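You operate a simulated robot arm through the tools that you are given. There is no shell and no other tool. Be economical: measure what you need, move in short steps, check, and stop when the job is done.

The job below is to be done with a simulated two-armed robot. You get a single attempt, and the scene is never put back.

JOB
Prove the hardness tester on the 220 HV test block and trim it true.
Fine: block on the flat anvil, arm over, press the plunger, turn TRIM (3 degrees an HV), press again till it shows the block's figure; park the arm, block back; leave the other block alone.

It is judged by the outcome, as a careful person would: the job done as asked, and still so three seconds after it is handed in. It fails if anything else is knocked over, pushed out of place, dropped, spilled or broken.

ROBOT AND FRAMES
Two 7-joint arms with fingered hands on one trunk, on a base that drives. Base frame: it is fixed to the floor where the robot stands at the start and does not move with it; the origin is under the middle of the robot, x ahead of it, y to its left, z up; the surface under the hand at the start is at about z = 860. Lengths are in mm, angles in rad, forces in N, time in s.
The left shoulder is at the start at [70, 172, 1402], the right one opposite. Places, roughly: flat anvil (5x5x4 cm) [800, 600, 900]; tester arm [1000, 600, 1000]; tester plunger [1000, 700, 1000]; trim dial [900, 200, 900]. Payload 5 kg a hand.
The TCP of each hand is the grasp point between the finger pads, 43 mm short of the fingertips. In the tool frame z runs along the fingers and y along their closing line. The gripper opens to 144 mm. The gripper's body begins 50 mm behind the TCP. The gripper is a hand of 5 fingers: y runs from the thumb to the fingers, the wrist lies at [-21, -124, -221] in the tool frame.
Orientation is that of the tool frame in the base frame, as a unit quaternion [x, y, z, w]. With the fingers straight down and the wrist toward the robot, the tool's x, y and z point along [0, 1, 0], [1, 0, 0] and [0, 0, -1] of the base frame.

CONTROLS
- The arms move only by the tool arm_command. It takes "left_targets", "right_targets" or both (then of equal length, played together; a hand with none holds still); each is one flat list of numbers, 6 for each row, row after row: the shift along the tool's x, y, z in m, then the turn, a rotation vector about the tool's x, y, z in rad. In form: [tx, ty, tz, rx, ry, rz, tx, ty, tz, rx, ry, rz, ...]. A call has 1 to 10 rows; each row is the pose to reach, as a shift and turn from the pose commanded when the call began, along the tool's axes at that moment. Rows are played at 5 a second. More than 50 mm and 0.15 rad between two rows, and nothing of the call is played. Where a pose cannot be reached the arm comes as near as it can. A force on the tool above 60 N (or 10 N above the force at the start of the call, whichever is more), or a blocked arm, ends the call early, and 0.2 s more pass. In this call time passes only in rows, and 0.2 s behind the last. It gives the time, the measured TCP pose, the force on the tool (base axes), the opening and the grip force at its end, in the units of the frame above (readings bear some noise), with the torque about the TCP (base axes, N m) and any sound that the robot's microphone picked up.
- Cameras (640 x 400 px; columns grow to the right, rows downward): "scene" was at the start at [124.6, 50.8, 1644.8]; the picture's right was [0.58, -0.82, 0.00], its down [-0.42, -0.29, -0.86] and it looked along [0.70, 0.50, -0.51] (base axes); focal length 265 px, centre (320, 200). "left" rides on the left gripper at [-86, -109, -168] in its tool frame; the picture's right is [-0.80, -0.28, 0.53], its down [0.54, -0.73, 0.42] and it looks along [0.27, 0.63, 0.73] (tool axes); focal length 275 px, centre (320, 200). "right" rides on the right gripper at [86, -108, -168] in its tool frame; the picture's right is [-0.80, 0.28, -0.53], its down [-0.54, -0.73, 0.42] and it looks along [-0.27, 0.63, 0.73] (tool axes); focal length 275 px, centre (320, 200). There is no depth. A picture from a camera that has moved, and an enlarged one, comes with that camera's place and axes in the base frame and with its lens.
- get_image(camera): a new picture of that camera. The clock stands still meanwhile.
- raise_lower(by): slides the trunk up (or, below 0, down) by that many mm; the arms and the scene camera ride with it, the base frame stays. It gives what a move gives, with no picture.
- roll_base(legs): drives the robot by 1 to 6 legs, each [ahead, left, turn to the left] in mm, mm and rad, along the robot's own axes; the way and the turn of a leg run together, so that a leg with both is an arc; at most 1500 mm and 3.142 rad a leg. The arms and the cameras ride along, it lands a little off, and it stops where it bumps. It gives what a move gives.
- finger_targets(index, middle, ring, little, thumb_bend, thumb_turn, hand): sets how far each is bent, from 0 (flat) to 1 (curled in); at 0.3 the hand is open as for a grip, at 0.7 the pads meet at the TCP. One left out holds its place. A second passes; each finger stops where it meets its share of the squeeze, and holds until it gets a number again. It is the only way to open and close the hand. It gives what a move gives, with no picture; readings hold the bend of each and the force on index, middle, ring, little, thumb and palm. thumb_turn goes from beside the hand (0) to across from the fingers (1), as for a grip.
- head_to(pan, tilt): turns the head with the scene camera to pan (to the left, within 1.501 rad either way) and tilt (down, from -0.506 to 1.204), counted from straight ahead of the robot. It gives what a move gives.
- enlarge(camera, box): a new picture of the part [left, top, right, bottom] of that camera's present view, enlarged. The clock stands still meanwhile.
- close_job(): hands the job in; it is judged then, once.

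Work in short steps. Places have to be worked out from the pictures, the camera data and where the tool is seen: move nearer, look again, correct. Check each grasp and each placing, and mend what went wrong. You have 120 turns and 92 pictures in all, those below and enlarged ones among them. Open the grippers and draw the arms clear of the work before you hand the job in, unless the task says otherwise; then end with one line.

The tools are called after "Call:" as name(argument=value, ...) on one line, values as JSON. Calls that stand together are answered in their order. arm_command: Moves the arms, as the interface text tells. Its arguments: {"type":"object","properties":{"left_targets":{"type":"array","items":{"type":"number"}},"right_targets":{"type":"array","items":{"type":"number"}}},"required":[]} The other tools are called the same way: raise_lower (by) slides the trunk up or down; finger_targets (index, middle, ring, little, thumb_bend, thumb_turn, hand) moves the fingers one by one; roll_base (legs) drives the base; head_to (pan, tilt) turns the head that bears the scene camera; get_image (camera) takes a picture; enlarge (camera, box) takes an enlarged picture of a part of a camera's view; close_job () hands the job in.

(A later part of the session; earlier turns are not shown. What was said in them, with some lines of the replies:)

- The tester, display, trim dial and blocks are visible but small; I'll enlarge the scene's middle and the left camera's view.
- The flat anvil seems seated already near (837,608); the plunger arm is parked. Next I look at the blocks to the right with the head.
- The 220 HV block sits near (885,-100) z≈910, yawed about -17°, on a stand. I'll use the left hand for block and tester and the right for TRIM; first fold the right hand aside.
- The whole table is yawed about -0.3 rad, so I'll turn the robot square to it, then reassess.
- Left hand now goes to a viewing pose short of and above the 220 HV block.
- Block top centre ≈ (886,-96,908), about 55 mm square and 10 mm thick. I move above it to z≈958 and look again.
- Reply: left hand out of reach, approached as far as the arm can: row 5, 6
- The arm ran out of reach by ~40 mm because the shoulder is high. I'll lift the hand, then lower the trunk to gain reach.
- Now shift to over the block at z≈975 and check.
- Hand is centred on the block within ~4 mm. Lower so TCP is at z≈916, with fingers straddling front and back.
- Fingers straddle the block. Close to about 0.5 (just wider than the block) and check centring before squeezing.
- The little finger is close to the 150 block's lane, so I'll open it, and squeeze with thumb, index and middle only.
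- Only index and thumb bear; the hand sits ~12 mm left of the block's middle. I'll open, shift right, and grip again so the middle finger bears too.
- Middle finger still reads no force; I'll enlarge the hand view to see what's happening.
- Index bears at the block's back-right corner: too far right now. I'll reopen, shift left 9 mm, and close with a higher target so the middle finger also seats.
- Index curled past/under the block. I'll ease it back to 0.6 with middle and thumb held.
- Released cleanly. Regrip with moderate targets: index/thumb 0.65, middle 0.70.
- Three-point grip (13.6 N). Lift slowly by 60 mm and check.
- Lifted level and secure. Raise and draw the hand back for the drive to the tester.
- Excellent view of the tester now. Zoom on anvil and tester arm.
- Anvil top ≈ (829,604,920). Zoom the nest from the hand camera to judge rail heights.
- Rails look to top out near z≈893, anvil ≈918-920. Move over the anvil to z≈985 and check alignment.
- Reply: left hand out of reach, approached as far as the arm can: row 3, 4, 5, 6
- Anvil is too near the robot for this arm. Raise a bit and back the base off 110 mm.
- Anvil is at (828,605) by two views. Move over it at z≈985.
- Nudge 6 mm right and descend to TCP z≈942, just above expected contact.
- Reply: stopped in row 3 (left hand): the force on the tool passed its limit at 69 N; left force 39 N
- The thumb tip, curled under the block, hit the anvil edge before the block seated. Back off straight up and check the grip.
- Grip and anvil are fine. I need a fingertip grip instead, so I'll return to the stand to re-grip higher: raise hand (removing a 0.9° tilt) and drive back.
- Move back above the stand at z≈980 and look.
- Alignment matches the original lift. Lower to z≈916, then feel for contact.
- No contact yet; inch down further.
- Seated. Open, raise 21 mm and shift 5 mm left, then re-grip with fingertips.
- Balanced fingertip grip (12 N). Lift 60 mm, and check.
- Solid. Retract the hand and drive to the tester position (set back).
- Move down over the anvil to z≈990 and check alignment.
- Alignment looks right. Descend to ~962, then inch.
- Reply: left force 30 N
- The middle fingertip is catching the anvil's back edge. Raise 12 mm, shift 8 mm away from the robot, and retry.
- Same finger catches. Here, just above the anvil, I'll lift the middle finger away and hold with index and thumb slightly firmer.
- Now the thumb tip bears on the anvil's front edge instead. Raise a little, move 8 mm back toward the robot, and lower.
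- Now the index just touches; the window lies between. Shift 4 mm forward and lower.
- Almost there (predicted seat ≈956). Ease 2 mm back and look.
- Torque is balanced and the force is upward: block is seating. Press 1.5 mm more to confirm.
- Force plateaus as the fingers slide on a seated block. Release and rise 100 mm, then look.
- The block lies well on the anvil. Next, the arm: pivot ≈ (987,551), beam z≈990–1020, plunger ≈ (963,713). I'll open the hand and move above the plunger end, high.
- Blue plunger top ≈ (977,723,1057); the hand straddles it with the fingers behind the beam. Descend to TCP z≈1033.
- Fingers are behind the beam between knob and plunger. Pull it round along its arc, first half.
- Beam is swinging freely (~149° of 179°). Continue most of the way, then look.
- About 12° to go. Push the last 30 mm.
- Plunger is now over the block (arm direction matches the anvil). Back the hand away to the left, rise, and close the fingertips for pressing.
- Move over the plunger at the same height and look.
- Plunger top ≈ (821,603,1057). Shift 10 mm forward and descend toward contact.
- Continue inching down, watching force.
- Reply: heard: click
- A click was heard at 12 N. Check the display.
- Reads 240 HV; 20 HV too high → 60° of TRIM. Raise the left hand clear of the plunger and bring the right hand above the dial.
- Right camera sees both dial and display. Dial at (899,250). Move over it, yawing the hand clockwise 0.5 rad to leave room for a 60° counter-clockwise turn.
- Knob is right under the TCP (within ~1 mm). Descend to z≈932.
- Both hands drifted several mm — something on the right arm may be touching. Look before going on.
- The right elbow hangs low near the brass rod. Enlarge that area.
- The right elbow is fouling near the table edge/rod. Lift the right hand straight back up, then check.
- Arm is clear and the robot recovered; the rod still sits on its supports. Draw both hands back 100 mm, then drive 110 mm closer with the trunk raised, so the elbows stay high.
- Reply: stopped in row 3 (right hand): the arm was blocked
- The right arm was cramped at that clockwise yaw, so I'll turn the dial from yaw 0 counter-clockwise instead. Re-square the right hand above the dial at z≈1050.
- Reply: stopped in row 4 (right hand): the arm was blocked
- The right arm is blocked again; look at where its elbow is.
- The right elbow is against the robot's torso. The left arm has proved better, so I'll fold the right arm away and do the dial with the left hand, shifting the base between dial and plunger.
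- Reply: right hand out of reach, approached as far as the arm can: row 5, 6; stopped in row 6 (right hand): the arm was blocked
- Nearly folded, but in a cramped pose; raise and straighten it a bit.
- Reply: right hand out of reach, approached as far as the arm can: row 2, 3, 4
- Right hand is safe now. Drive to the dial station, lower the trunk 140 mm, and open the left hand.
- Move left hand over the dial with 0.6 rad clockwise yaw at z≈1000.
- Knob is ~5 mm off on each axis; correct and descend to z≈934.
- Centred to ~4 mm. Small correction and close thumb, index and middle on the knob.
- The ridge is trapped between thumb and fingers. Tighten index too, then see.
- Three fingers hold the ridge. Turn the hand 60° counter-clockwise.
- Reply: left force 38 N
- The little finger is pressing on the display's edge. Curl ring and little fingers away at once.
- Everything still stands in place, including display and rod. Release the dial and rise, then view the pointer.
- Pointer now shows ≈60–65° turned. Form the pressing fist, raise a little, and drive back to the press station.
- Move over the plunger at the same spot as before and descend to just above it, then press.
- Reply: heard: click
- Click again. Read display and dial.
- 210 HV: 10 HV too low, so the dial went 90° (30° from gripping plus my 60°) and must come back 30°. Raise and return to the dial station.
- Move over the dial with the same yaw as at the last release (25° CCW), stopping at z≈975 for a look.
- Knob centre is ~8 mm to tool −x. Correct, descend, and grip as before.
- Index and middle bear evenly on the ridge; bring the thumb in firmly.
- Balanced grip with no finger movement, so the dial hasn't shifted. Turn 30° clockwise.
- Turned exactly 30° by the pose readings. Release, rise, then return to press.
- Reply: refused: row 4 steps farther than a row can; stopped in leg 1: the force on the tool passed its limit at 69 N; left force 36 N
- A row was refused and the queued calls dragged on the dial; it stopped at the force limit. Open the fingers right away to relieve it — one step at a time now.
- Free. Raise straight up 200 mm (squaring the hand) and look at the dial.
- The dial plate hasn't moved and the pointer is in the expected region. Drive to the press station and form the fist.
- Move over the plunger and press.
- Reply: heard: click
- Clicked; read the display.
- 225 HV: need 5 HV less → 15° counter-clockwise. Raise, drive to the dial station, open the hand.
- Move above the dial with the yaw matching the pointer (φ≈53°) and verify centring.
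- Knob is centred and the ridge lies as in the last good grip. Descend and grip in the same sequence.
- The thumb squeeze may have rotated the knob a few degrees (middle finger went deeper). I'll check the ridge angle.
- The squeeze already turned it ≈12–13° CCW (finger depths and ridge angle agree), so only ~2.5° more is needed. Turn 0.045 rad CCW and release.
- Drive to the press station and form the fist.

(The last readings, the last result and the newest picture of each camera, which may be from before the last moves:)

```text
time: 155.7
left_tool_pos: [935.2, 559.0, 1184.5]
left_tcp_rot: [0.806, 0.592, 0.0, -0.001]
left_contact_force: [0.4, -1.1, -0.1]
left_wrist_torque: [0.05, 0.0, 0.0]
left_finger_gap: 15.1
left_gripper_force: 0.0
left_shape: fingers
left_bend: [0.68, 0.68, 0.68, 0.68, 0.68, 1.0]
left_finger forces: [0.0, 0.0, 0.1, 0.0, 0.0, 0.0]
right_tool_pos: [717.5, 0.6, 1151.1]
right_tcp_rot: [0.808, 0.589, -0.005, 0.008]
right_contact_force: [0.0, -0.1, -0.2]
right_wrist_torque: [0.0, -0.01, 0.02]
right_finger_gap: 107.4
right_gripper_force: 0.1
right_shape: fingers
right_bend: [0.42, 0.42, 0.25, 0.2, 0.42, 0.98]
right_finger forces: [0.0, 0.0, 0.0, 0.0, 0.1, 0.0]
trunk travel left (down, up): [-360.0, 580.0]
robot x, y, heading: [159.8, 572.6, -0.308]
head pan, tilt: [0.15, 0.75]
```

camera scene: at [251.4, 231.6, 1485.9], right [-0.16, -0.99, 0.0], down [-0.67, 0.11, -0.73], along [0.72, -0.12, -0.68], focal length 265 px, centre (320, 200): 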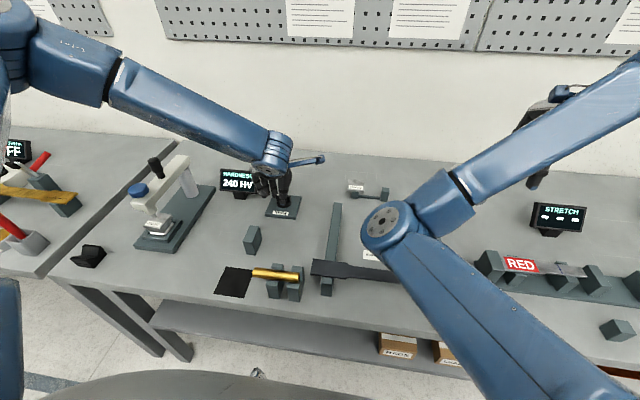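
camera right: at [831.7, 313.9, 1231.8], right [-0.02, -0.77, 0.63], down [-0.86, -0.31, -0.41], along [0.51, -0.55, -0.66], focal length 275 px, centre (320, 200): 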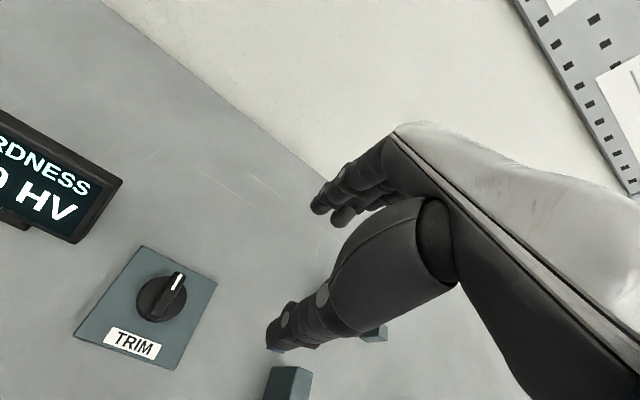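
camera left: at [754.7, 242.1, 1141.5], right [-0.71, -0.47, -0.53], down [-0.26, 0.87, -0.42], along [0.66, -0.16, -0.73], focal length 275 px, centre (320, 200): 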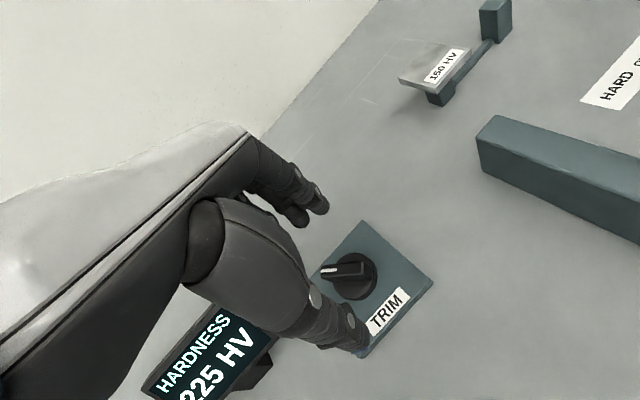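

Move over the plunger and press.

Call:
arm_command(left_targets=[0.003, -0.04, 0, 0, 0, 0, 0.006, -0.08, 0, 0, 0, 0, 0.009, -0.12, 0, 0, 0, 0, 0.009, -0.12, 0.043, 0, 0, 0, 0.009, -0.12, 0.085, 0, 0, 0])

Call:
arm_command(left_targets=[0, 0, 0.004, 0, 0, 0, 0, 0, 0.008, 0, 0, 0, 0, 0, 0.012, 0, 0, 0, 0, 0, 0.015, 0, 0, 0])

Call:
enlarge(camera="scene", box=[230, 110, 430, 250])

```text
time: 156.9
left_tool_pos: [826.0, 603.6, 1097.6]
left_tcp_rot: [0.805, 0.593, -0.001, -0.002]
left_contact_force: [0.8, 0.9, 0.1]
left_wrist_torque: [-0.01, 0.05, -0.01]
left_finger_gap: 14.8
left_gripper_force: 0.1
left_shape: fingers
left_bend: [0.68, 0.68, 0.68, 0.68, 0.68, 1.0]
left_finger forces: [0.0, 0.1, 0.0, 0.0, 0.0, 0.1]
right_tool_pos: [719.5, 0.5, 1149.6]
right_tcp_rot: [0.808, 0.588, -0.007, 0.007]
right_contact_force: [0.6, -0.2, -0.9]
right_wrist_torque: [0.0, 0.03, 0.0]
right_finger_gap: 107.4
right_gripper_force: 0.2
right_shape: fingers
right_bend: [0.42, 0.42, 0.25, 0.2, 0.42, 0.98]
right_finger forces: [0.0, 0.0, 0.1, 0.1, 0.1, 0.0]
trunk travel left (down, up): [-360.0, 580.0]
robot x, y, heading: [160.3, 574.7, -0.304]
head pan, tilt: [0.15, 0.75]
```

```text
time: 157.9
left_tool_pos: [824.3, 601.7, 1085.7]
left_tcp_rot: [0.806, 0.592, 0.0, 0.0]
left_contact_force: [1.3, -0.6, 6.5]
left_wrist_torque: [-0.01, -0.15, 0.0]
left_finger_gap: 13.9
left_gripper_force: 3.5
left_shape: fingers
left_bend: [0.68, 0.68, 0.68, 0.68, 0.68, 1.0]
left_finger forces: [2.9, 4.5, 0.0, 0.0, 0.1, 0.0]
right_tool_pos: [717.3, -0.1, 1151.3]
right_tcp_rot: [0.809, 0.588, -0.007, 0.008]
right_contact_force: [-0.2, 0.3, -0.5]
right_wrist_torque: [-0.02, 0.0, 0.01]
right_finger_gap: 107.7
right_gripper_force: 0.1
right_shape: fingers
right_bend: [0.42, 0.42, 0.25, 0.2, 0.42, 0.98]
right_finger forces: [0.1, 0.1, 0.0, 0.1, 0.0, 0.0]
trunk travel left (down, up): [-360.0, 580.0]
robot x, y, heading: [163.6, 575.0, -0.305]
head pan, tilt: [0.15, 0.75]
heard: click
```

```text
2.86 times, centred on (330, 180) of scene
camera zoom: at [292.5, 544.6, 1486.2], right [-0.16, -0.99, 0.0], down [-0.67, 0.11, -0.73], along [0.72, -0.11, -0.68], focal length 758 px, centre (291, 257)
```

zoom: 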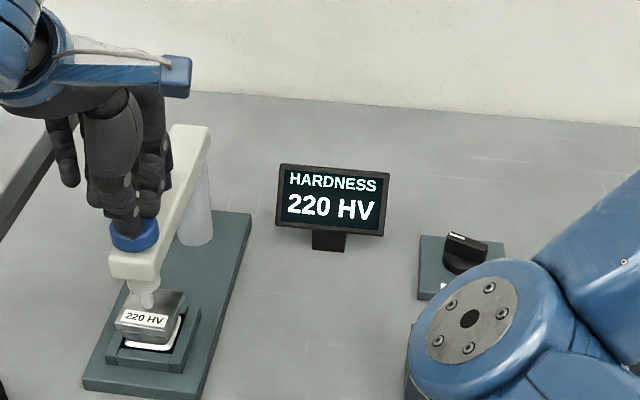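

220 HV — true. Now park the arm: lift off, move to the right side of the beam and lower the closed hand beside it.

Call:
arm_command(left_targets=[0, 0, -0.03, 0, 0, 0, 0, 0, -0.055, 0, 0, 0, -0.045, 0.012, -0.055, 0, 0, 0, -0.085, 0.027, -0.055, 0, 0, 0, -0.105, 0.035, -0.055, 0, 0, 0, -0.105, 0.035, -0.01, 0, 0, 0, -0.105, 0.035, 0.025, 0, 0, 0, -0.105, 0.035, 0.043, 0, 0, 0])

Call:
arm_command(left_targets=[0.02, -0.003, 0, 0, 0, 0, 0.04, -0.006, 0, 0, 0, 0, 0.057, -0.009, 0, 0, 0, 0, 0.073, -0.012, 0, 0, 0, 0, 0.092, -0.011, 0, 0, 0, 0, 0.111, -0.01, 0, 0, 0, 0, 0.129, -0.004, 0, 0, 0, 0, 0.146, 0.002, 0, 0, 0, 0])

```text
time: 159.7
left_tool_pos: [825.7, 492.0, 1039.7]
left_tcp_rot: [0.806, 0.592, 0.0, -0.001]
left_contact_force: [-0.7, 0.2, -0.1]
left_wrist_torque: [-0.02, 0.0, 0.03]
left_finger_gap: 14.7
left_gripper_force: 0.1
left_shape: fingers
left_bend: [0.68, 0.68, 0.68, 0.68, 0.68, 1.0]
left_finger forces: [0.0, 0.0, 0.1, 0.0, 0.0, 0.1]
right_tool_pos: [718.1, 1.2, 1151.1]
right_tcp_rot: [0.808, 0.589, -0.006, 0.008]
right_contact_force: [0.9, 0.2, 0.1]
right_wrist_torque: [0.01, 0.0, -0.02]
right_finger_gap: 107.5
right_gripper_force: 0.0
right_shape: fingers
right_bend: [0.42, 0.42, 0.25, 0.2, 0.42, 0.98]
right_finger forces: [0.0, 0.0, 0.1, 0.0, 0.1, 0.0]
trunk travel left (down, up): [-360.0, 580.0]
robot x, y, heading: [160.6, 576.8, -0.3]
head pan, tilt: [0.15, 0.75]
```

```text
time: 161.5
left_tool_pos: [869.6, 628.8, 1042.9]
left_tcp_rot: [0.807, 0.591, 0.001, -0.001]
left_contact_force: [5.0, -12.2, 2.4]
left_wrist_torque: [0.14, -0.03, -1.06]
left_finger_gap: 14.5
left_gripper_force: 8.5
left_shape: fingers
left_bend: [0.68, 0.69, 0.69, 0.65, 0.68, 1.0]
left_finger forces: [0.0, 2.4, 2.5, 11.6, 0.1, 0.0]
right_tool_pos: [716.7, -1.8, 1149.8]
right_tcp_rot: [0.809, 0.588, -0.006, 0.008]
right_contact_force: [-0.4, 0.1, 0.9]
right_wrist_torque: [-0.04, 0.01, -0.03]
right_finger_gap: 107.5
right_gripper_force: 0.1
right_shape: fingers
right_bend: [0.42, 0.42, 0.25, 0.2, 0.42, 0.98]
right_finger forces: [0.1, 0.0, 0.1, 0.0, 0.1, 0.0]
trunk travel left (down, up): [-360.0, 580.0]
robot x, y, heading: [162.6, 571.8, -0.308]
head pan, tilt: [0.15, 0.75]
```

The little finger is bearing outward against the plunger housing; the beam is about at 130°. Continue along the true arc (more away from the robot) to the parked angle.

Call:
arm_command(left_targets=[-0.002, 0.006, 0, 0, 0, 0, 0.002, 0.013, 0, 0, 0, 0, 0.007, 0.02, 0, 0, 0, 0, 0.011, 0.028, 0, 0, 0, 0, 0.014, 0.036, 0, 0, 0, 0])

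```text
time: 162.7
left_tool_pos: [909.1, 632.7, 1042.8]
left_tcp_rot: [0.807, 0.591, 0.0, -0.001]
left_contact_force: [-9.5, -2.5, -3.6]
left_wrist_torque: [0.06, 0.02, -0.17]
left_finger_gap: 14.8
left_gripper_force: 4.2
left_shape: fingers
left_bend: [0.68, 0.7, 0.68, 0.68, 0.68, 1.0]
left_finger forces: [0.0, 9.0, 0.0, 0.0, 0.1, 0.0]
right_tool_pos: [716.0, 0.3, 1150.7]
right_tcp_rot: [0.809, 0.588, -0.006, 0.008]
right_contact_force: [-0.3, -0.7, -0.2]
right_wrist_torque: [0.01, -0.01, -0.01]
right_finger_gap: 107.5
right_gripper_force: 0.1
right_shape: fingers
right_bend: [0.42, 0.42, 0.25, 0.2, 0.42, 0.98]
right_finger forces: [0.1, 0.0, 0.0, 0.0, 0.0, 0.1]
trunk travel left (down, up): [-360.0, 580.0]
robot x, y, heading: [160.6, 576.4, -0.307]
head pan, tilt: [0.15, 0.75]
```

Reaction now opposes along the swing direction (~10 N) — likely at the park stop. Check with a picture.

Call:
enlarge(camera="scene", box=[180, 90, 340, 230])

```text
2.86 times, centred on (260, 160) of scene
camera zoom: at [290.6, 544.1, 1486.2], right [-0.16, -0.99, 0.0], down [-0.67, 0.11, -0.73], along [0.72, -0.11, -0.68], focal length 758 px, centre (491, 314)
```

zoom: 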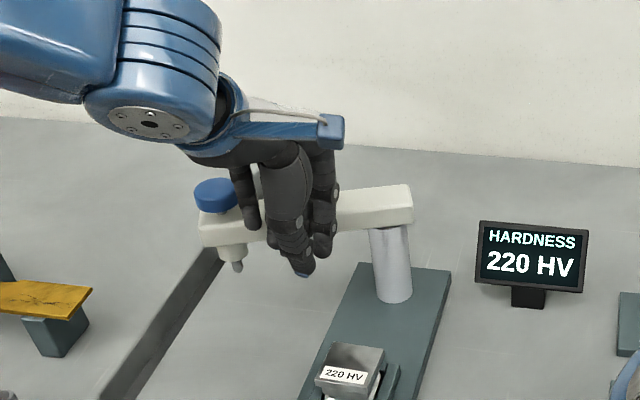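

The plunger is back at its original parked place (970,719 vs 972–977,722). A last 4 mm nudge to make sure, then withdraw toward the robot and up.

Call:
arm_command(left_targets=[0.002, 0.004, 0, 0, 0, 0, 0, -0.015, 0, 0, 0, 0, -0.005, -0.045, 0, 0, 0, 0, -0.01, -0.08, -0.01, 0, 0, 0, -0.01, -0.1, -0.045, 0, 0, 0, -0.01, -0.11, -0.085, 0, 0, 0, -0.01, -0.12, -0.11, 0, 0, 0])

Call:
finger_targets(hand="left", index=0.42, middle=0.42, ring=0.42, little=0.3, thumb_bend=0.42)

```text
time: 164.3
left_tool_pos: [791.2, 660.0, 1154.3]
left_tcp_rot: [0.806, 0.592, 0.001, 0.0]
left_contact_force: [0.8, 0.0, -0.5]
left_wrist_torque: [-0.02, 0.01, -0.02]
left_finger_gap: 14.6
left_gripper_force: 0.1
left_shape: fingers
left_bend: [0.68, 0.68, 0.68, 0.68, 0.68, 1.0]
left_finger forces: [0.1, 0.0, 0.0, 0.0, 0.1, 0.1]
right_tool_pos: [716.7, -0.7, 1151.5]
right_tcp_rot: [0.808, 0.589, -0.006, 0.008]
right_contact_force: [-0.7, -0.3, -0.3]
right_wrist_torque: [0.01, -0.02, -0.02]
right_finger_gap: 107.4
right_gripper_force: 0.0
right_shape: fingers
right_bend: [0.42, 0.42, 0.25, 0.2, 0.42, 0.98]
right_finger forces: [0.0, 0.1, 0.1, 0.0, 0.0, 0.1]
trunk travel left (down, up): [-360.0, 580.0]
robot x, y, heading: [161.4, 573.6, -0.307]
head pan, tilt: [0.15, 0.75]
```

```text
time: 165.3
left_tool_pos: [791.3, 660.6, 1152.8]
left_tcp_rot: [0.806, 0.592, 0.0, -0.001]
left_contact_force: [-1.0, 0.3, -0.2]
left_wrist_torque: [0.0, 0.01, -0.01]
left_finger_gap: 106.5
left_gripper_force: 0.1
left_shape: fingers
left_bend: [0.42, 0.42, 0.42, 0.3, 0.42, 0.99]
left_finger forces: [0.1, 0.0, 0.1, 0.1, 0.0, 0.0]
right_tool_pos: [717.5, 0.2, 1150.8]
right_tcp_rot: [0.809, 0.588, -0.006, 0.009]
right_contact_force: [-0.8, -0.3, 0.3]
right_wrist_torque: [0.0, -0.02, 0.0]
right_finger_gap: 107.8
right_gripper_force: 0.1
right_shape: fingers
right_bend: [0.42, 0.42, 0.25, 0.2, 0.42, 0.98]
right_finger forces: [0.0, 0.0, 0.0, 0.0, 0.0, 0.1]
trunk travel left (down, up): [-360.0, 580.0]
robot x, y, heading: [164.1, 573.6, -0.303]
head pan, tilt: [0.15, 0.75]
```

Position over the block at the same pose used for release, and descend to z≈953.

Call:
arm_command(left_targets=[-0.022, 0.027, 0, 0, 0, 0, -0.044, 0.0544, 0, 0, 0, 0, -0.044, 0.0544, 0.04, 0, 0, 0, -0.044, 0.0544, 0.08, 0, 0, 0, -0.044, 0.0544, 0.12, 0, 0, 0, -0.044, 0.0544, 0.16, 0, 0, 0, -0.044, 0.0544, 0.185, 0, 0, 0])

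Call:
arm_command(left_targets=[0, 0, 0.008, 0, 0, 0, 0, 0, 0.0145, 0, 0, 0])

```text
time: 166.9
left_tool_pos: [829.7, 602.0, 965.4]
left_tcp_rot: [0.806, 0.592, 0.0, 0.001]
left_contact_force: [-0.5, 0.3, -0.3]
left_wrist_torque: [-0.01, 0.03, -0.01]
left_finger_gap: 107.0
left_gripper_force: 0.2
left_shape: fingers
left_bend: [0.42, 0.42, 0.42, 0.3, 0.42, 0.99]
left_finger forces: [0.0, 0.0, 0.0, 0.0, 0.0, 0.0]
right_tool_pos: [718.5, -0.8, 1151.4]
right_tcp_rot: [0.809, 0.588, -0.007, 0.008]
right_contact_force: [-0.1, -0.6, -0.2]
right_wrist_torque: [0.0, 0.02, -0.01]
right_finger_gap: 107.4
right_gripper_force: 0.1
right_shape: fingers
right_bend: [0.42, 0.42, 0.25, 0.2, 0.42, 0.98]
right_finger forces: [0.0, 0.1, 0.0, 0.0, 0.0, 0.1]
trunk travel left (down, up): [-360.0, 580.0]
robot x, y, heading: [161.7, 574.1, -0.306]
head pan, tilt: [0.15, 0.75]
```

```text
time: 167.5
left_tool_pos: [829.0, 603.2, 951.5]
left_tcp_rot: [0.806, 0.592, 0.0, -0.001]
left_contact_force: [-0.1, 1.0, 0.1]
left_wrist_torque: [-0.01, -0.01, 0.0]
left_finger_gap: 106.8
left_gripper_force: 0.0
left_shape: fingers
left_bend: [0.42, 0.42, 0.42, 0.3, 0.42, 0.99]
left_finger forces: [0.0, 0.0, 0.1, 0.1, 0.0, 0.0]
right_tool_pos: [717.0, 0.9, 1151.8]
right_tcp_rot: [0.808, 0.589, -0.006, 0.008]
right_contact_force: [0.2, 0.5, 0.1]
right_wrist_torque: [0.0, 0.01, -0.04]
right_finger_gap: 107.7
right_gripper_force: 0.0
right_shape: fingers
right_bend: [0.42, 0.42, 0.25, 0.2, 0.42, 0.98]
right_finger forces: [0.0, 0.0, 0.0, 0.0, 0.1, 0.0]
trunk travel left (down, up): [-360.0, 580.0]
robot x, y, heading: [160.4, 576.5, -0.308]
head pan, tilt: [0.15, 0.75]
```

Grip with index and thumb (middle held back to clear the anvil).

Call:
finger_targets(hand="left", index=0.66, middle=0.5, thumb_bend=0.65)

```text
time: 168.5
left_tool_pos: [828.7, 601.2, 951.7]
left_tcp_rot: [0.806, 0.592, 0.001, -0.002]
left_contact_force: [-2.5, -0.3, 0.0]
left_wrist_torque: [0.01, 0.1, 0.03]
left_finger_gap: 54.0
left_gripper_force: 10.1
left_shape: fingers
left_bend: [0.57, 0.5, 0.42, 0.3, 0.58, 1.0]
left_finger forces: [9.4, 0.1, 0.0, 0.1, 11.3, 0.0]
right_tool_pos: [717.7, -0.1, 1150.3]
right_tcp_rot: [0.808, 0.589, -0.007, 0.007]
right_contact_force: [-0.4, -0.1, -0.1]
right_wrist_torque: [0.02, -0.05, -0.03]
right_finger_gap: 107.5
right_gripper_force: 0.1
right_shape: fingers
right_bend: [0.42, 0.42, 0.25, 0.2, 0.42, 0.98]
right_finger forces: [0.0, 0.0, 0.0, 0.0, 0.0, 0.0]
trunk travel left (down, up): [-360.0, 580.0]
robot x, y, heading: [163.3, 572.7, -0.306]
head pan, tilt: [0.15, 0.75]
```

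Held (≈10 N). Lift 22 mm gently, then add the middle finger.

Call:
arm_command(left_targets=[0, 0, -0.005, 0, 0, 0, 0, 0, -0.012, 0, 0, 0, 0, 0, -0.022, 0, 0, 0])

Call:
finger_targets(hand="left", middle=0.69)

```text
time: 169.3
left_tool_pos: [831.3, 602.1, 974.3]
left_tcp_rot: [0.806, 0.593, 0.0, -0.001]
left_contact_force: [0.2, -0.9, -2.8]
left_wrist_torque: [-0.02, 0.02, 0.05]
left_finger_gap: 53.8
left_gripper_force: 10.5
left_shape: fingers
left_bend: [0.57, 0.5, 0.42, 0.3, 0.58, 1.0]
left_finger forces: [10.3, 0.1, 0.0, 0.0, 10.4, 0.0]
right_tool_pos: [717.7, 1.0, 1150.6]
right_tcp_rot: [0.808, 0.588, -0.006, 0.007]
right_contact_force: [0.2, 0.5, -0.4]
right_wrist_torque: [0.01, -0.03, 0.02]
right_finger_gap: 107.3
right_gripper_force: 0.1
right_shape: fingers
right_bend: [0.42, 0.42, 0.25, 0.2, 0.42, 0.98]
right_finger forces: [0.1, 0.1, 0.0, 0.1, 0.0, 0.0]
trunk travel left (down, up): [-360.0, 580.0]
robot x, y, heading: [162.0, 576.2, -0.311]
head pan, tilt: [0.15, 0.75]
```

```text
time: 170.3
left_tool_pos: [830.3, 603.1, 974.2]
left_tcp_rot: [0.806, 0.593, 0.0, -0.001]
left_contact_force: [0.4, 0.1, -2.6]
left_wrist_torque: [-0.03, -0.05, 0.02]
left_finger_gap: 53.8
left_gripper_force: 14.8
left_shape: fingers
left_bend: [0.59, 0.63, 0.42, 0.3, 0.57, 1.0]
left_finger forces: [6.4, 7.1, 0.0, 0.0, 15.5, 0.0]
right_tool_pos: [716.5, 0.0, 1151.3]
right_tcp_rot: [0.808, 0.589, -0.007, 0.008]
right_contact_force: [-0.2, 0.3, -0.7]
right_wrist_torque: [0.03, 0.02, 0.0]
right_finger_gap: 107.6
right_gripper_force: 0.1
right_shape: fingers
right_bend: [0.42, 0.42, 0.25, 0.2, 0.42, 0.98]
right_finger forces: [0.1, 0.0, 0.0, 0.0, 0.0, 0.0]
trunk travel left (down, up): [-360.0, 580.0]
robot x, y, heading: [160.5, 575.0, -0.308]
head pan, tilt: [0.15, 0.75]
```

Same balanced grip as at the stand. Raise, then drive to the stand station and lower the trunk 30 mm.

Call:
arm_command(left_targets=[0, 0, -0.04, 0, 0, 0, 0, -0.01, -0.08, 0, 0, 0, 0, -0.02, -0.12, 0, 0, 0, 0, -0.03, -0.16, 0, 0, 0, 0, -0.03, -0.2, 0, 0, 0, 0, -0.03, -0.235, 0, 0, 0])

Call:
roll_base(legs=[[0, -657, 0], [112, 0, -0.004]])

Call:
raise_lower(by=-30)

Call:
head_to(pan=0.2, tilt=0.75)

```text
time: 171.7
left_tool_pos: [799.6, 612.7, 1209.9]
left_tcp_rot: [0.807, 0.591, 0.0, -0.001]
left_contact_force: [-0.5, 0.4, -1.7]
left_wrist_torque: [0.0, -0.07, 0.01]
left_finger_gap: 53.7
left_gripper_force: 13.8
left_shape: fingers
left_bend: [0.59, 0.63, 0.42, 0.3, 0.57, 1.0]
left_finger forces: [6.6, 6.3, 0.1, 0.1, 14.7, 0.0]
right_tool_pos: [715.8, 0.2, 1151.4]
right_tcp_rot: [0.808, 0.589, -0.006, 0.007]
right_contact_force: [-0.4, 0.4, -0.3]
right_wrist_torque: [0.01, -0.04, -0.01]
right_finger_gap: 107.7
right_gripper_force: 0.0
right_shape: fingers
right_bend: [0.42, 0.42, 0.25, 0.2, 0.42, 0.98]
right_finger forces: [0.0, 0.0, 0.1, 0.1, 0.1, 0.0]
trunk travel left (down, up): [-360.0, 580.0]
robot x, y, heading: [159.0, 571.3, -0.307]
head pan, tilt: [0.15, 0.75]
```

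```text
time: 176.1
left_tool_pos: [708.3, -56.0, 1209.2]
left_tcp_rot: [0.808, 0.59, 0.0, -0.001]
left_contact_force: [-0.2, 0.1, -2.5]
left_wrist_torque: [0.02, 0.02, 0.02]
left_finger_gap: 53.8
left_gripper_force: 14.1
left_shape: fingers
left_bend: [0.59, 0.63, 0.42, 0.3, 0.57, 1.0]
left_finger forces: [6.6, 6.2, 0.0, 0.1, 14.7, 0.0]
right_tool_pos: [621.6, -666.0, 1151.3]
right_tcp_rot: [0.81, 0.586, -0.006, 0.007]
right_contact_force: [-0.1, 0.0, 0.7]
right_wrist_torque: [-0.04, 0.01, 0.01]
right_finger_gap: 107.4
right_gripper_force: 0.1
right_shape: fingers
right_bend: [0.42, 0.42, 0.25, 0.2, 0.42, 0.98]
right_finger forces: [0.0, 0.0, 0.1, 0.1, 0.1, 0.0]
trunk travel left (down, up): [-360.0, 580.0]
robot x, y, heading: [71.1, -89.2, -0.31]
head pan, tilt: [0.15, 0.75]
```

```text
time: 176.9
left_tool_pos: [707.6, -55.8, 1179.0]
left_tcp_rot: [0.808, 0.59, -0.001, -0.001]
left_contact_force: [0.1, -0.9, -2.8]
left_wrist_torque: [-0.01, -0.02, -0.01]
left_finger_gap: 53.7
left_gripper_force: 13.6
left_shape: fingers
left_bend: [0.59, 0.63, 0.42, 0.3, 0.57, 1.0]
left_finger forces: [6.5, 6.3, 0.0, 0.1, 14.7, 0.0]
right_tool_pos: [623.6, -666.8, 1120.1]
right_tcp_rot: [0.81, 0.586, -0.006, 0.007]
right_contact_force: [-0.1, 0.7, -0.2]
right_wrist_torque: [-0.01, 0.01, 0.0]
right_finger_gap: 107.6
right_gripper_force: 0.0
right_shape: fingers
right_bend: [0.42, 0.42, 0.25, 0.2, 0.42, 0.98]
right_finger forces: [0.0, 0.1, 0.0, 0.0, 0.1, 0.0]
trunk travel left (down, up): [-330.0, 610.0]
robot x, y, heading: [70.3, -90.7, -0.314]
head pan, tilt: [0.15, 0.75]
```

```text
time: 177.5
left_tool_pos: [708.2, -55.9, 1178.9]
left_tcp_rot: [0.807, 0.59, -0.001, 0.0]
left_contact_force: [-0.2, 0.0, -2.8]
left_wrist_torque: [-0.01, -0.01, -0.03]
left_finger_gap: 53.8
left_gripper_force: 13.7
left_shape: fingers
left_bend: [0.59, 0.63, 0.42, 0.3, 0.57, 1.0]
left_finger forces: [6.5, 6.3, 0.0, 0.1, 14.7, 0.1]
right_tool_pos: [623.1, -665.4, 1119.2]
right_tcp_rot: [0.81, 0.586, -0.006, 0.008]
right_contact_force: [0.4, -0.7, -0.5]
right_wrist_torque: [-0.03, 0.01, 0.04]
right_finger_gap: 107.7
right_gripper_force: 0.1
right_shape: fingers
right_bend: [0.42, 0.42, 0.25, 0.2, 0.42, 0.98]
right_finger forces: [0.0, 0.0, 0.0, 0.1, 0.0, 0.1]
trunk travel left (down, up): [-330.0, 610.0]
robot x, y, heading: [72.7, -90.2, -0.311]
head pan, tilt: [0.201, 0.75]
```

Move above the stand to the original lift pose (882.5,-96.5,998) and use the last picture to check alignment.

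Call:
arm_command(left_targets=[0.003, 0.036, 0.02, 0, 0, 0, 0.006, 0.072, 0.04, 0, 0, 0, 0.009, 0.108, 0.065, 0, 0, 0, 0.012, 0.144, 0.09, 0, 0, 0, 0.0144, 0.1786, 0.12, 0, 0, 0, 0.0144, 0.1786, 0.15, 0, 0, 0, 0.0144, 0.1786, 0.181, 0, 0, 0])

Call:
enlarge(camera="scene", box=[250, 130, 340, 210])

```text
time: 179.1
left_tool_pos: [884.9, -95.3, 995.3]
left_tcp_rot: [0.808, 0.59, 0.0, -0.002]
left_contact_force: [0.3, -0.6, -3.3]
left_wrist_torque: [-0.01, 0.03, 0.0]
left_finger_gap: 53.9
left_gripper_force: 13.0
left_shape: fingers
left_bend: [0.59, 0.64, 0.42, 0.3, 0.57, 1.0]
left_finger forces: [6.7, 5.6, 0.0, 0.1, 14.0, 0.0]
right_tool_pos: [624.6, -666.0, 1119.7]
right_tcp_rot: [0.81, 0.587, -0.007, 0.006]
right_contact_force: [0.5, 0.4, -1.1]
right_wrist_torque: [0.01, 0.04, 0.0]
right_finger_gap: 107.2
right_gripper_force: 0.0
right_shape: fingers
right_bend: [0.42, 0.42, 0.25, 0.2, 0.42, 0.98]
right_finger forces: [0.0, 0.1, 0.0, 0.0, 0.0, 0.0]
trunk travel left (down, up): [-330.0, 610.0]
robot x, y, heading: [69.7, -90.3, -0.311]
head pan, tilt: [0.201, 0.75]
```

```text
5.00 times, centred on (295, 170) of scene
camera zoom: at [202.5, -115.9, 1455.9], right [-0.11, -0.99, 0.0], down [-0.68, 0.08, -0.73], along [0.73, -0.08, -0.68], focal length 1326 px, centre (445, 350)
```

zoom: 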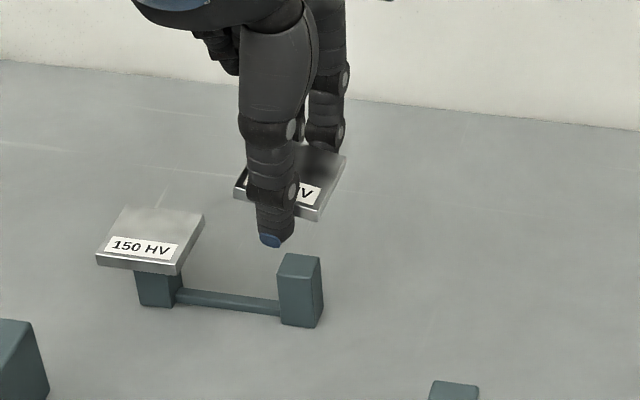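

Alignment matches the original lift to within ~1 mm. Lower to z≈934, then inch to contact.

Call:
arm_command(left_targets=[0, 0, 0.025, 0, 0, 0, 0, 0, 0.05, 0, 0, 0, 0, 0, 0.06, 0, 0, 0])

Call:
arm_command(left_targets=[0, 0, 0.002, 0, 0, 0])

Call:
arm_command(left_targets=[0, 0, 0.0015, 0, 0, 0])

```text
time: 179.9
left_tool_pos: [882.9, -95.4, 938.8]
left_tcp_rot: [0.807, 0.591, 0.0, 0.0]
left_contact_force: [-0.2, 0.4, -2.5]
left_wrist_torque: [0.01, -0.03, 0.0]
left_finger_gap: 53.7
left_gripper_force: 13.3
left_shape: fingers
left_bend: [0.59, 0.64, 0.42, 0.3, 0.57, 1.0]
left_finger forces: [6.8, 5.4, 0.0, 0.0, 14.1, 0.0]
right_tool_pos: [622.6, -665.4, 1120.7]
right_tcp_rot: [0.81, 0.586, -0.006, 0.008]
right_contact_force: [-1.0, 0.1, 0.8]
right_wrist_torque: [0.01, -0.02, 0.02]
right_finger_gap: 107.3
right_gripper_force: 0.0
right_shape: fingers
right_bend: [0.42, 0.42, 0.25, 0.2, 0.42, 0.98]
right_finger forces: [0.0, 0.0, 0.0, 0.0, 0.0, 0.0]
trunk travel left (down, up): [-330.0, 610.0]
robot x, y, heading: [69.0, -92.5, -0.312]
head pan, tilt: [0.201, 0.75]
```

```text
time: 180.3
left_tool_pos: [882.8, -95.9, 936.1]
left_tcp_rot: [0.807, 0.59, 0.0, 0.0]
left_contact_force: [-0.3, -1.1, 2.5]
left_wrist_torque: [-0.05, 0.11, -0.03]
left_finger_gap: 53.0
left_gripper_force: 13.2
left_shape: fingers
left_bend: [0.59, 0.64, 0.42, 0.3, 0.57, 1.0]
left_finger forces: [6.2, 6.0, 0.1, 0.0, 14.0, 0.0]
right_tool_pos: [621.5, -666.1, 1121.9]
right_tcp_rot: [0.81, 0.586, -0.006, 0.007]
right_contact_force: [0.5, -0.7, -0.1]
right_wrist_torque: [0.02, -0.03, 0.03]
right_finger_gap: 107.4
right_gripper_force: 0.1
right_shape: fingers
right_bend: [0.42, 0.42, 0.25, 0.2, 0.42, 0.98]
right_finger forces: [0.1, 0.0, 0.0, 0.0, 0.0, 0.1]
trunk travel left (down, up): [-330.0, 610.0]
robot x, y, heading: [64.1, -93.2, -0.305]
head pan, tilt: [0.201, 0.75]
```

```text
time: 180.7
left_tool_pos: [883.5, -96.2, 933.6]
left_tcp_rot: [0.807, 0.591, 0.0, 0.0]
left_contact_force: [0.2, 1.2, 4.3]
left_wrist_torque: [-0.01, 0.17, -0.04]
left_finger_gap: 52.1
left_gripper_force: 12.8
left_shape: fingers
left_bend: [0.6, 0.64, 0.42, 0.3, 0.57, 1.0]
left_finger forces: [6.0, 5.7, 0.0, 0.0, 13.5, 0.0]
right_tool_pos: [621.5, -665.0, 1122.0]
right_tcp_rot: [0.81, 0.587, -0.006, 0.008]
right_contact_force: [0.0, -0.8, -0.4]
right_wrist_torque: [0.01, 0.0, -0.02]
right_finger_gap: 107.4
right_gripper_force: 0.0
right_shape: fingers
right_bend: [0.42, 0.42, 0.25, 0.2, 0.42, 0.98]
right_finger forces: [0.0, 0.0, 0.0, 0.1, 0.1, 0.0]
trunk travel left (down, up): [-330.0, 610.0]
robot x, y, heading: [68.8, -90.0, -0.313]
head pan, tilt: [0.201, 0.75]
```

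Contact begun with a slight front-heavy torque; lower a little more so the block beds flat.

Call:
arm_command(left_targets=[0, 0, 0.002, 0, 0, 0])

Call:
arm_command(left_targets=[0, 0, 0.002, 0, 0, 0])

```text
time: 181.1
left_tool_pos: [881.6, -95.3, 934.1]
left_tcp_rot: [0.807, 0.59, 0.001, -0.001]
left_contact_force: [-3.7, 0.7, 5.9]
left_wrist_torque: [-0.01, 0.26, 0.0]
left_finger_gap: 50.0
left_gripper_force: 10.8
left_shape: fingers
left_bend: [0.6, 0.66, 0.42, 0.3, 0.58, 1.0]
left_finger forces: [5.4, 3.4, 0.0, 0.0, 12.7, 0.0]
right_tool_pos: [621.3, -665.2, 1121.6]
right_tcp_rot: [0.81, 0.587, -0.006, 0.008]
right_contact_force: [0.3, 0.5, -0.2]
right_wrist_torque: [0.0, 0.01, 0.02]
right_finger_gap: 107.4
right_gripper_force: 0.1
right_shape: fingers
right_bend: [0.42, 0.42, 0.25, 0.2, 0.42, 0.98]
right_finger forces: [0.0, 0.1, 0.0, 0.0, 0.0, 0.1]
trunk travel left (down, up): [-330.0, 610.0]
robot x, y, heading: [71.2, -92.4, -0.311]
head pan, tilt: [0.201, 0.75]
```

```text
time: 181.5
left_tool_pos: [882.1, -95.9, 931.9]
left_tcp_rot: [0.808, 0.59, 0.0, -0.001]
left_contact_force: [-5.1, 1.6, 6.4]
left_wrist_torque: [0.08, 0.32, 0.04]
left_finger_gap: 48.4
left_gripper_force: 9.5
left_shape: fingers
left_bend: [0.61, 0.66, 0.42, 0.3, 0.59, 1.0]
left_finger forces: [5.1, 2.3, 0.0, 0.0, 12.2, 0.0]
right_tool_pos: [622.6, -666.4, 1121.5]
right_tcp_rot: [0.81, 0.586, -0.005, 0.009]
right_contact_force: [0.7, 1.0, 0.2]
right_wrist_torque: [0.0, 0.0, 0.02]
right_finger_gap: 107.6
right_gripper_force: 0.2
right_shape: fingers
right_bend: [0.42, 0.42, 0.25, 0.2, 0.42, 0.98]
right_finger forces: [0.0, 0.0, 0.0, 0.0, 0.1, 0.0]
trunk travel left (down, up): [-330.0, 610.0]
robot x, y, heading: [67.1, -91.0, -0.307]
head pan, tilt: [0.201, 0.75]
```

I have no pictures left, so I'll ease the squeeze gradually and let the block settle on its post.

Call:
finger_targets(hand="left", index=0.59, middle=0.62, thumb_bend=0.585)

```text
time: 182.5
left_tool_pos: [882.8, -95.3, 930.1]
left_tcp_rot: [0.807, 0.59, -0.001, -0.001]
left_contact_force: [0.1, 0.1, -1.4]
left_wrist_torque: [0.03, 0.01, 0.02]
left_finger_gap: 52.3
left_gripper_force: 2.4
left_shape: fingers
left_bend: [0.58, 0.62, 0.42, 0.3, 0.57, 1.0]
left_finger forces: [1.9, 0.0, 0.0, 0.0, 2.0, 0.0]
right_tool_pos: [622.5, -665.0, 1120.3]
right_tcp_rot: [0.81, 0.587, -0.006, 0.008]
right_contact_force: [0.4, -0.6, 0.2]
right_wrist_torque: [0.0, 0.0, 0.01]
right_finger_gap: 107.4
right_gripper_force: 0.0
right_shape: fingers
right_bend: [0.42, 0.42, 0.25, 0.2, 0.42, 0.98]
right_finger forces: [0.0, 0.0, 0.1, 0.1, 0.0, 0.1]
trunk travel left (down, up): [-330.0, 610.0]
robot x, y, heading: [69.1, -88.1, -0.312]
head pan, tilt: [0.201, 0.75]
```

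The load settled; contact geometry now matches the original. Open gently.

Call:
finger_targets(hand="left", index=0.56, middle=0.57, thumb_bend=0.555)

Call:
finger_targets(hand="left", index=0.42, middle=0.42, ring=0.35, thumb_bend=0.42)

```text
time: 183.5
left_tool_pos: [883.0, -95.7, 928.4]
left_tcp_rot: [0.807, 0.59, -0.001, 0.0]
left_contact_force: [1.3, -0.6, -0.1]
left_wrist_torque: [0.01, 0.01, 0.02]
left_finger_gap: 58.2
left_gripper_force: 0.1
left_shape: fingers
left_bend: [0.56, 0.56, 0.42, 0.3, 0.55, 1.0]
left_finger forces: [0.1, 0.0, 0.0, 0.1, 0.1, 0.0]
right_tool_pos: [623.0, -666.6, 1121.0]
right_tcp_rot: [0.81, 0.587, -0.007, 0.008]
right_contact_force: [0.3, 0.5, 0.1]
right_wrist_torque: [0.01, 0.03, -0.04]
right_finger_gap: 107.7
right_gripper_force: 0.0
right_shape: fingers
right_bend: [0.42, 0.42, 0.25, 0.2, 0.42, 0.98]
right_finger forces: [0.0, 0.0, 0.0, 0.0, 0.0, 0.0]
trunk travel left (down, up): [-330.0, 610.0]
robot x, y, heading: [68.9, -88.0, -0.31]
head pan, tilt: [0.201, 0.75]
```

```text
time: 184.5
left_tool_pos: [883.2, -96.2, 929.5]
left_tcp_rot: [0.807, 0.59, -0.001, 0.0]
left_contact_force: [0.0, -0.3, 0.2]
left_wrist_torque: [0.01, -0.01, 0.03]
left_finger_gap: 106.6
left_gripper_force: 0.2
left_shape: fingers
left_bend: [0.42, 0.42, 0.35, 0.3, 0.42, 0.99]
left_finger forces: [0.0, 0.0, 0.1, 0.0, 0.0, 0.0]
right_tool_pos: [623.9, -666.0, 1120.8]
right_tcp_rot: [0.81, 0.587, -0.007, 0.008]
right_contact_force: [0.5, 0.0, 0.8]
right_wrist_torque: [0.01, -0.01, 0.02]
right_finger_gap: 107.5
right_gripper_force: 0.0
right_shape: fingers
right_bend: [0.42, 0.42, 0.25, 0.2, 0.42, 0.98]
right_finger forces: [0.0, 0.0, 0.0, 0.1, 0.0, 0.0]
trunk travel left (down, up): [-330.0, 610.0]
robot x, y, heading: [66.2, -89.9, -0.311]
head pan, tilt: [0.201, 0.75]
```

Released without load. Withdraw straight up, then back clear of the work.

Call:
arm_command(left_targets=[0, 0, -0.02, 0, 0, 0, 0, 0, -0.05, 0, 0, 0, 0, 0, -0.09, 0, 0, 0, 0, -0.03, -0.13, 0, 0, 0, 0, -0.07, -0.16, 0, 0, 0, 0, -0.11, -0.19, 0, 0, 0, 0, -0.15, -0.22, 0, 0, 0, 0, -0.19, -0.24, 0, 0, 0])

Call:
finger_targets(hand="right", index=0.3, middle=0.3, ring=0.3, little=0.3, thumb_bend=0.3)

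Call:
finger_targets(hand="left", index=0.3, middle=0.3, ring=0.3, little=0.3, thumb_bend=0.3)

```text
time: 186.3
left_tool_pos: [699.1, -36.9, 1168.2]
left_tcp_rot: [0.807, 0.59, 0.0, 0.0]
left_contact_force: [0.4, 0.0, 0.5]
left_wrist_torque: [-0.01, -0.05, 0.03]
left_finger_gap: 106.9
left_gripper_force: 0.1
left_shape: fingers
left_bend: [0.42, 0.42, 0.35, 0.3, 0.42, 0.99]
left_finger forces: [0.1, 0.0, 0.1, 0.1, 0.0, 0.1]
right_tool_pos: [620.6, -665.5, 1121.3]
right_tcp_rot: [0.81, 0.586, -0.007, 0.009]
right_contact_force: [-1.4, 0.1, 0.6]
right_wrist_torque: [-0.01, -0.08, 0.0]
right_finger_gap: 107.3
right_gripper_force: 0.1
right_shape: fingers
right_bend: [0.42, 0.42, 0.25, 0.2, 0.42, 0.98]
right_finger forces: [0.0, 0.1, 0.1, 0.1, 0.0, 0.0]
trunk travel left (down, up): [-330.0, 610.0]
robot x, y, heading: [67.5, -95.0, -0.31]
head pan, tilt: [0.201, 0.75]
```

```text
time: 187.3
left_tool_pos: [702.0, -38.1, 1167.8]
left_tcp_rot: [0.808, 0.59, 0.0, -0.001]
left_contact_force: [0.3, -0.3, -0.4]
left_wrist_torque: [0.02, -0.03, 0.01]
left_finger_gap: 107.0
left_gripper_force: 0.0
left_shape: fingers
left_bend: [0.42, 0.42, 0.35, 0.3, 0.42, 0.99]
left_finger forces: [0.0, 0.0, 0.1, 0.0, 0.0, 0.1]
right_tool_pos: [622.6, -664.8, 1119.8]
right_tcp_rot: [0.81, 0.586, -0.007, 0.008]
right_contact_force: [-0.2, -0.1, -0.1]
right_wrist_torque: [-0.01, -0.03, 0.01]
right_finger_gap: 148.8
right_gripper_force: 0.0
right_shape: fingers
right_bend: [0.3, 0.3, 0.3, 0.3, 0.3, 0.98]
right_finger forces: [0.0, 0.1, 0.0, 0.1, 0.0, 0.0]
trunk travel left (down, up): [-330.0, 610.0]
robot x, y, heading: [70.2, -91.0, -0.312]
head pan, tilt: [0.201, 0.75]
```

```text
time: 188.3
left_tool_pos: [701.7, -37.5, 1167.0]
left_tcp_rot: [0.807, 0.59, -0.001, 0.0]
left_contact_force: [0.9, -0.3, 0.4]
left_wrist_torque: [-0.02, 0.01, 0.02]
left_finger_gap: 149.2
left_gripper_force: 0.0
left_shape: fingers
left_bend: [0.3, 0.3, 0.3, 0.3, 0.3, 0.98]
left_finger forces: [0.0, 0.0, 0.0, 0.1, 0.0, 0.0]
right_tool_pos: [622.1, -666.0, 1120.5]
right_tcp_rot: [0.81, 0.586, -0.006, 0.008]
right_contact_force: [0.7, 0.5, -0.3]
right_wrist_torque: [0.0, -0.01, -0.01]
right_finger_gap: 149.1
right_gripper_force: 0.1
right_shape: fingers
right_bend: [0.3, 0.3, 0.3, 0.3, 0.3, 0.98]
right_finger forces: [0.0, 0.0, 0.0, 0.0, 0.0, 0.0]
trunk travel left (down, up): [-330.0, 610.0]
robot x, y, heading: [69.7, -89.8, -0.315]
head pan, tilt: [0.201, 0.75]
```

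Both hands are open and clear, the arm is parked, TRIM is set, and the block was released on its stand. Handing the job in.

Call:
close_job()

```text
The job is handed in.
```

The tester now reads 220 HV on the 220 HV block and the arm is parked. The block was set back on its stand by feel; I had no pictures left to see it there. The 150 HV block was not touched. On the way the hand pressed against the display and dragged on the TRIM dial; neither looked moved in later pictures.
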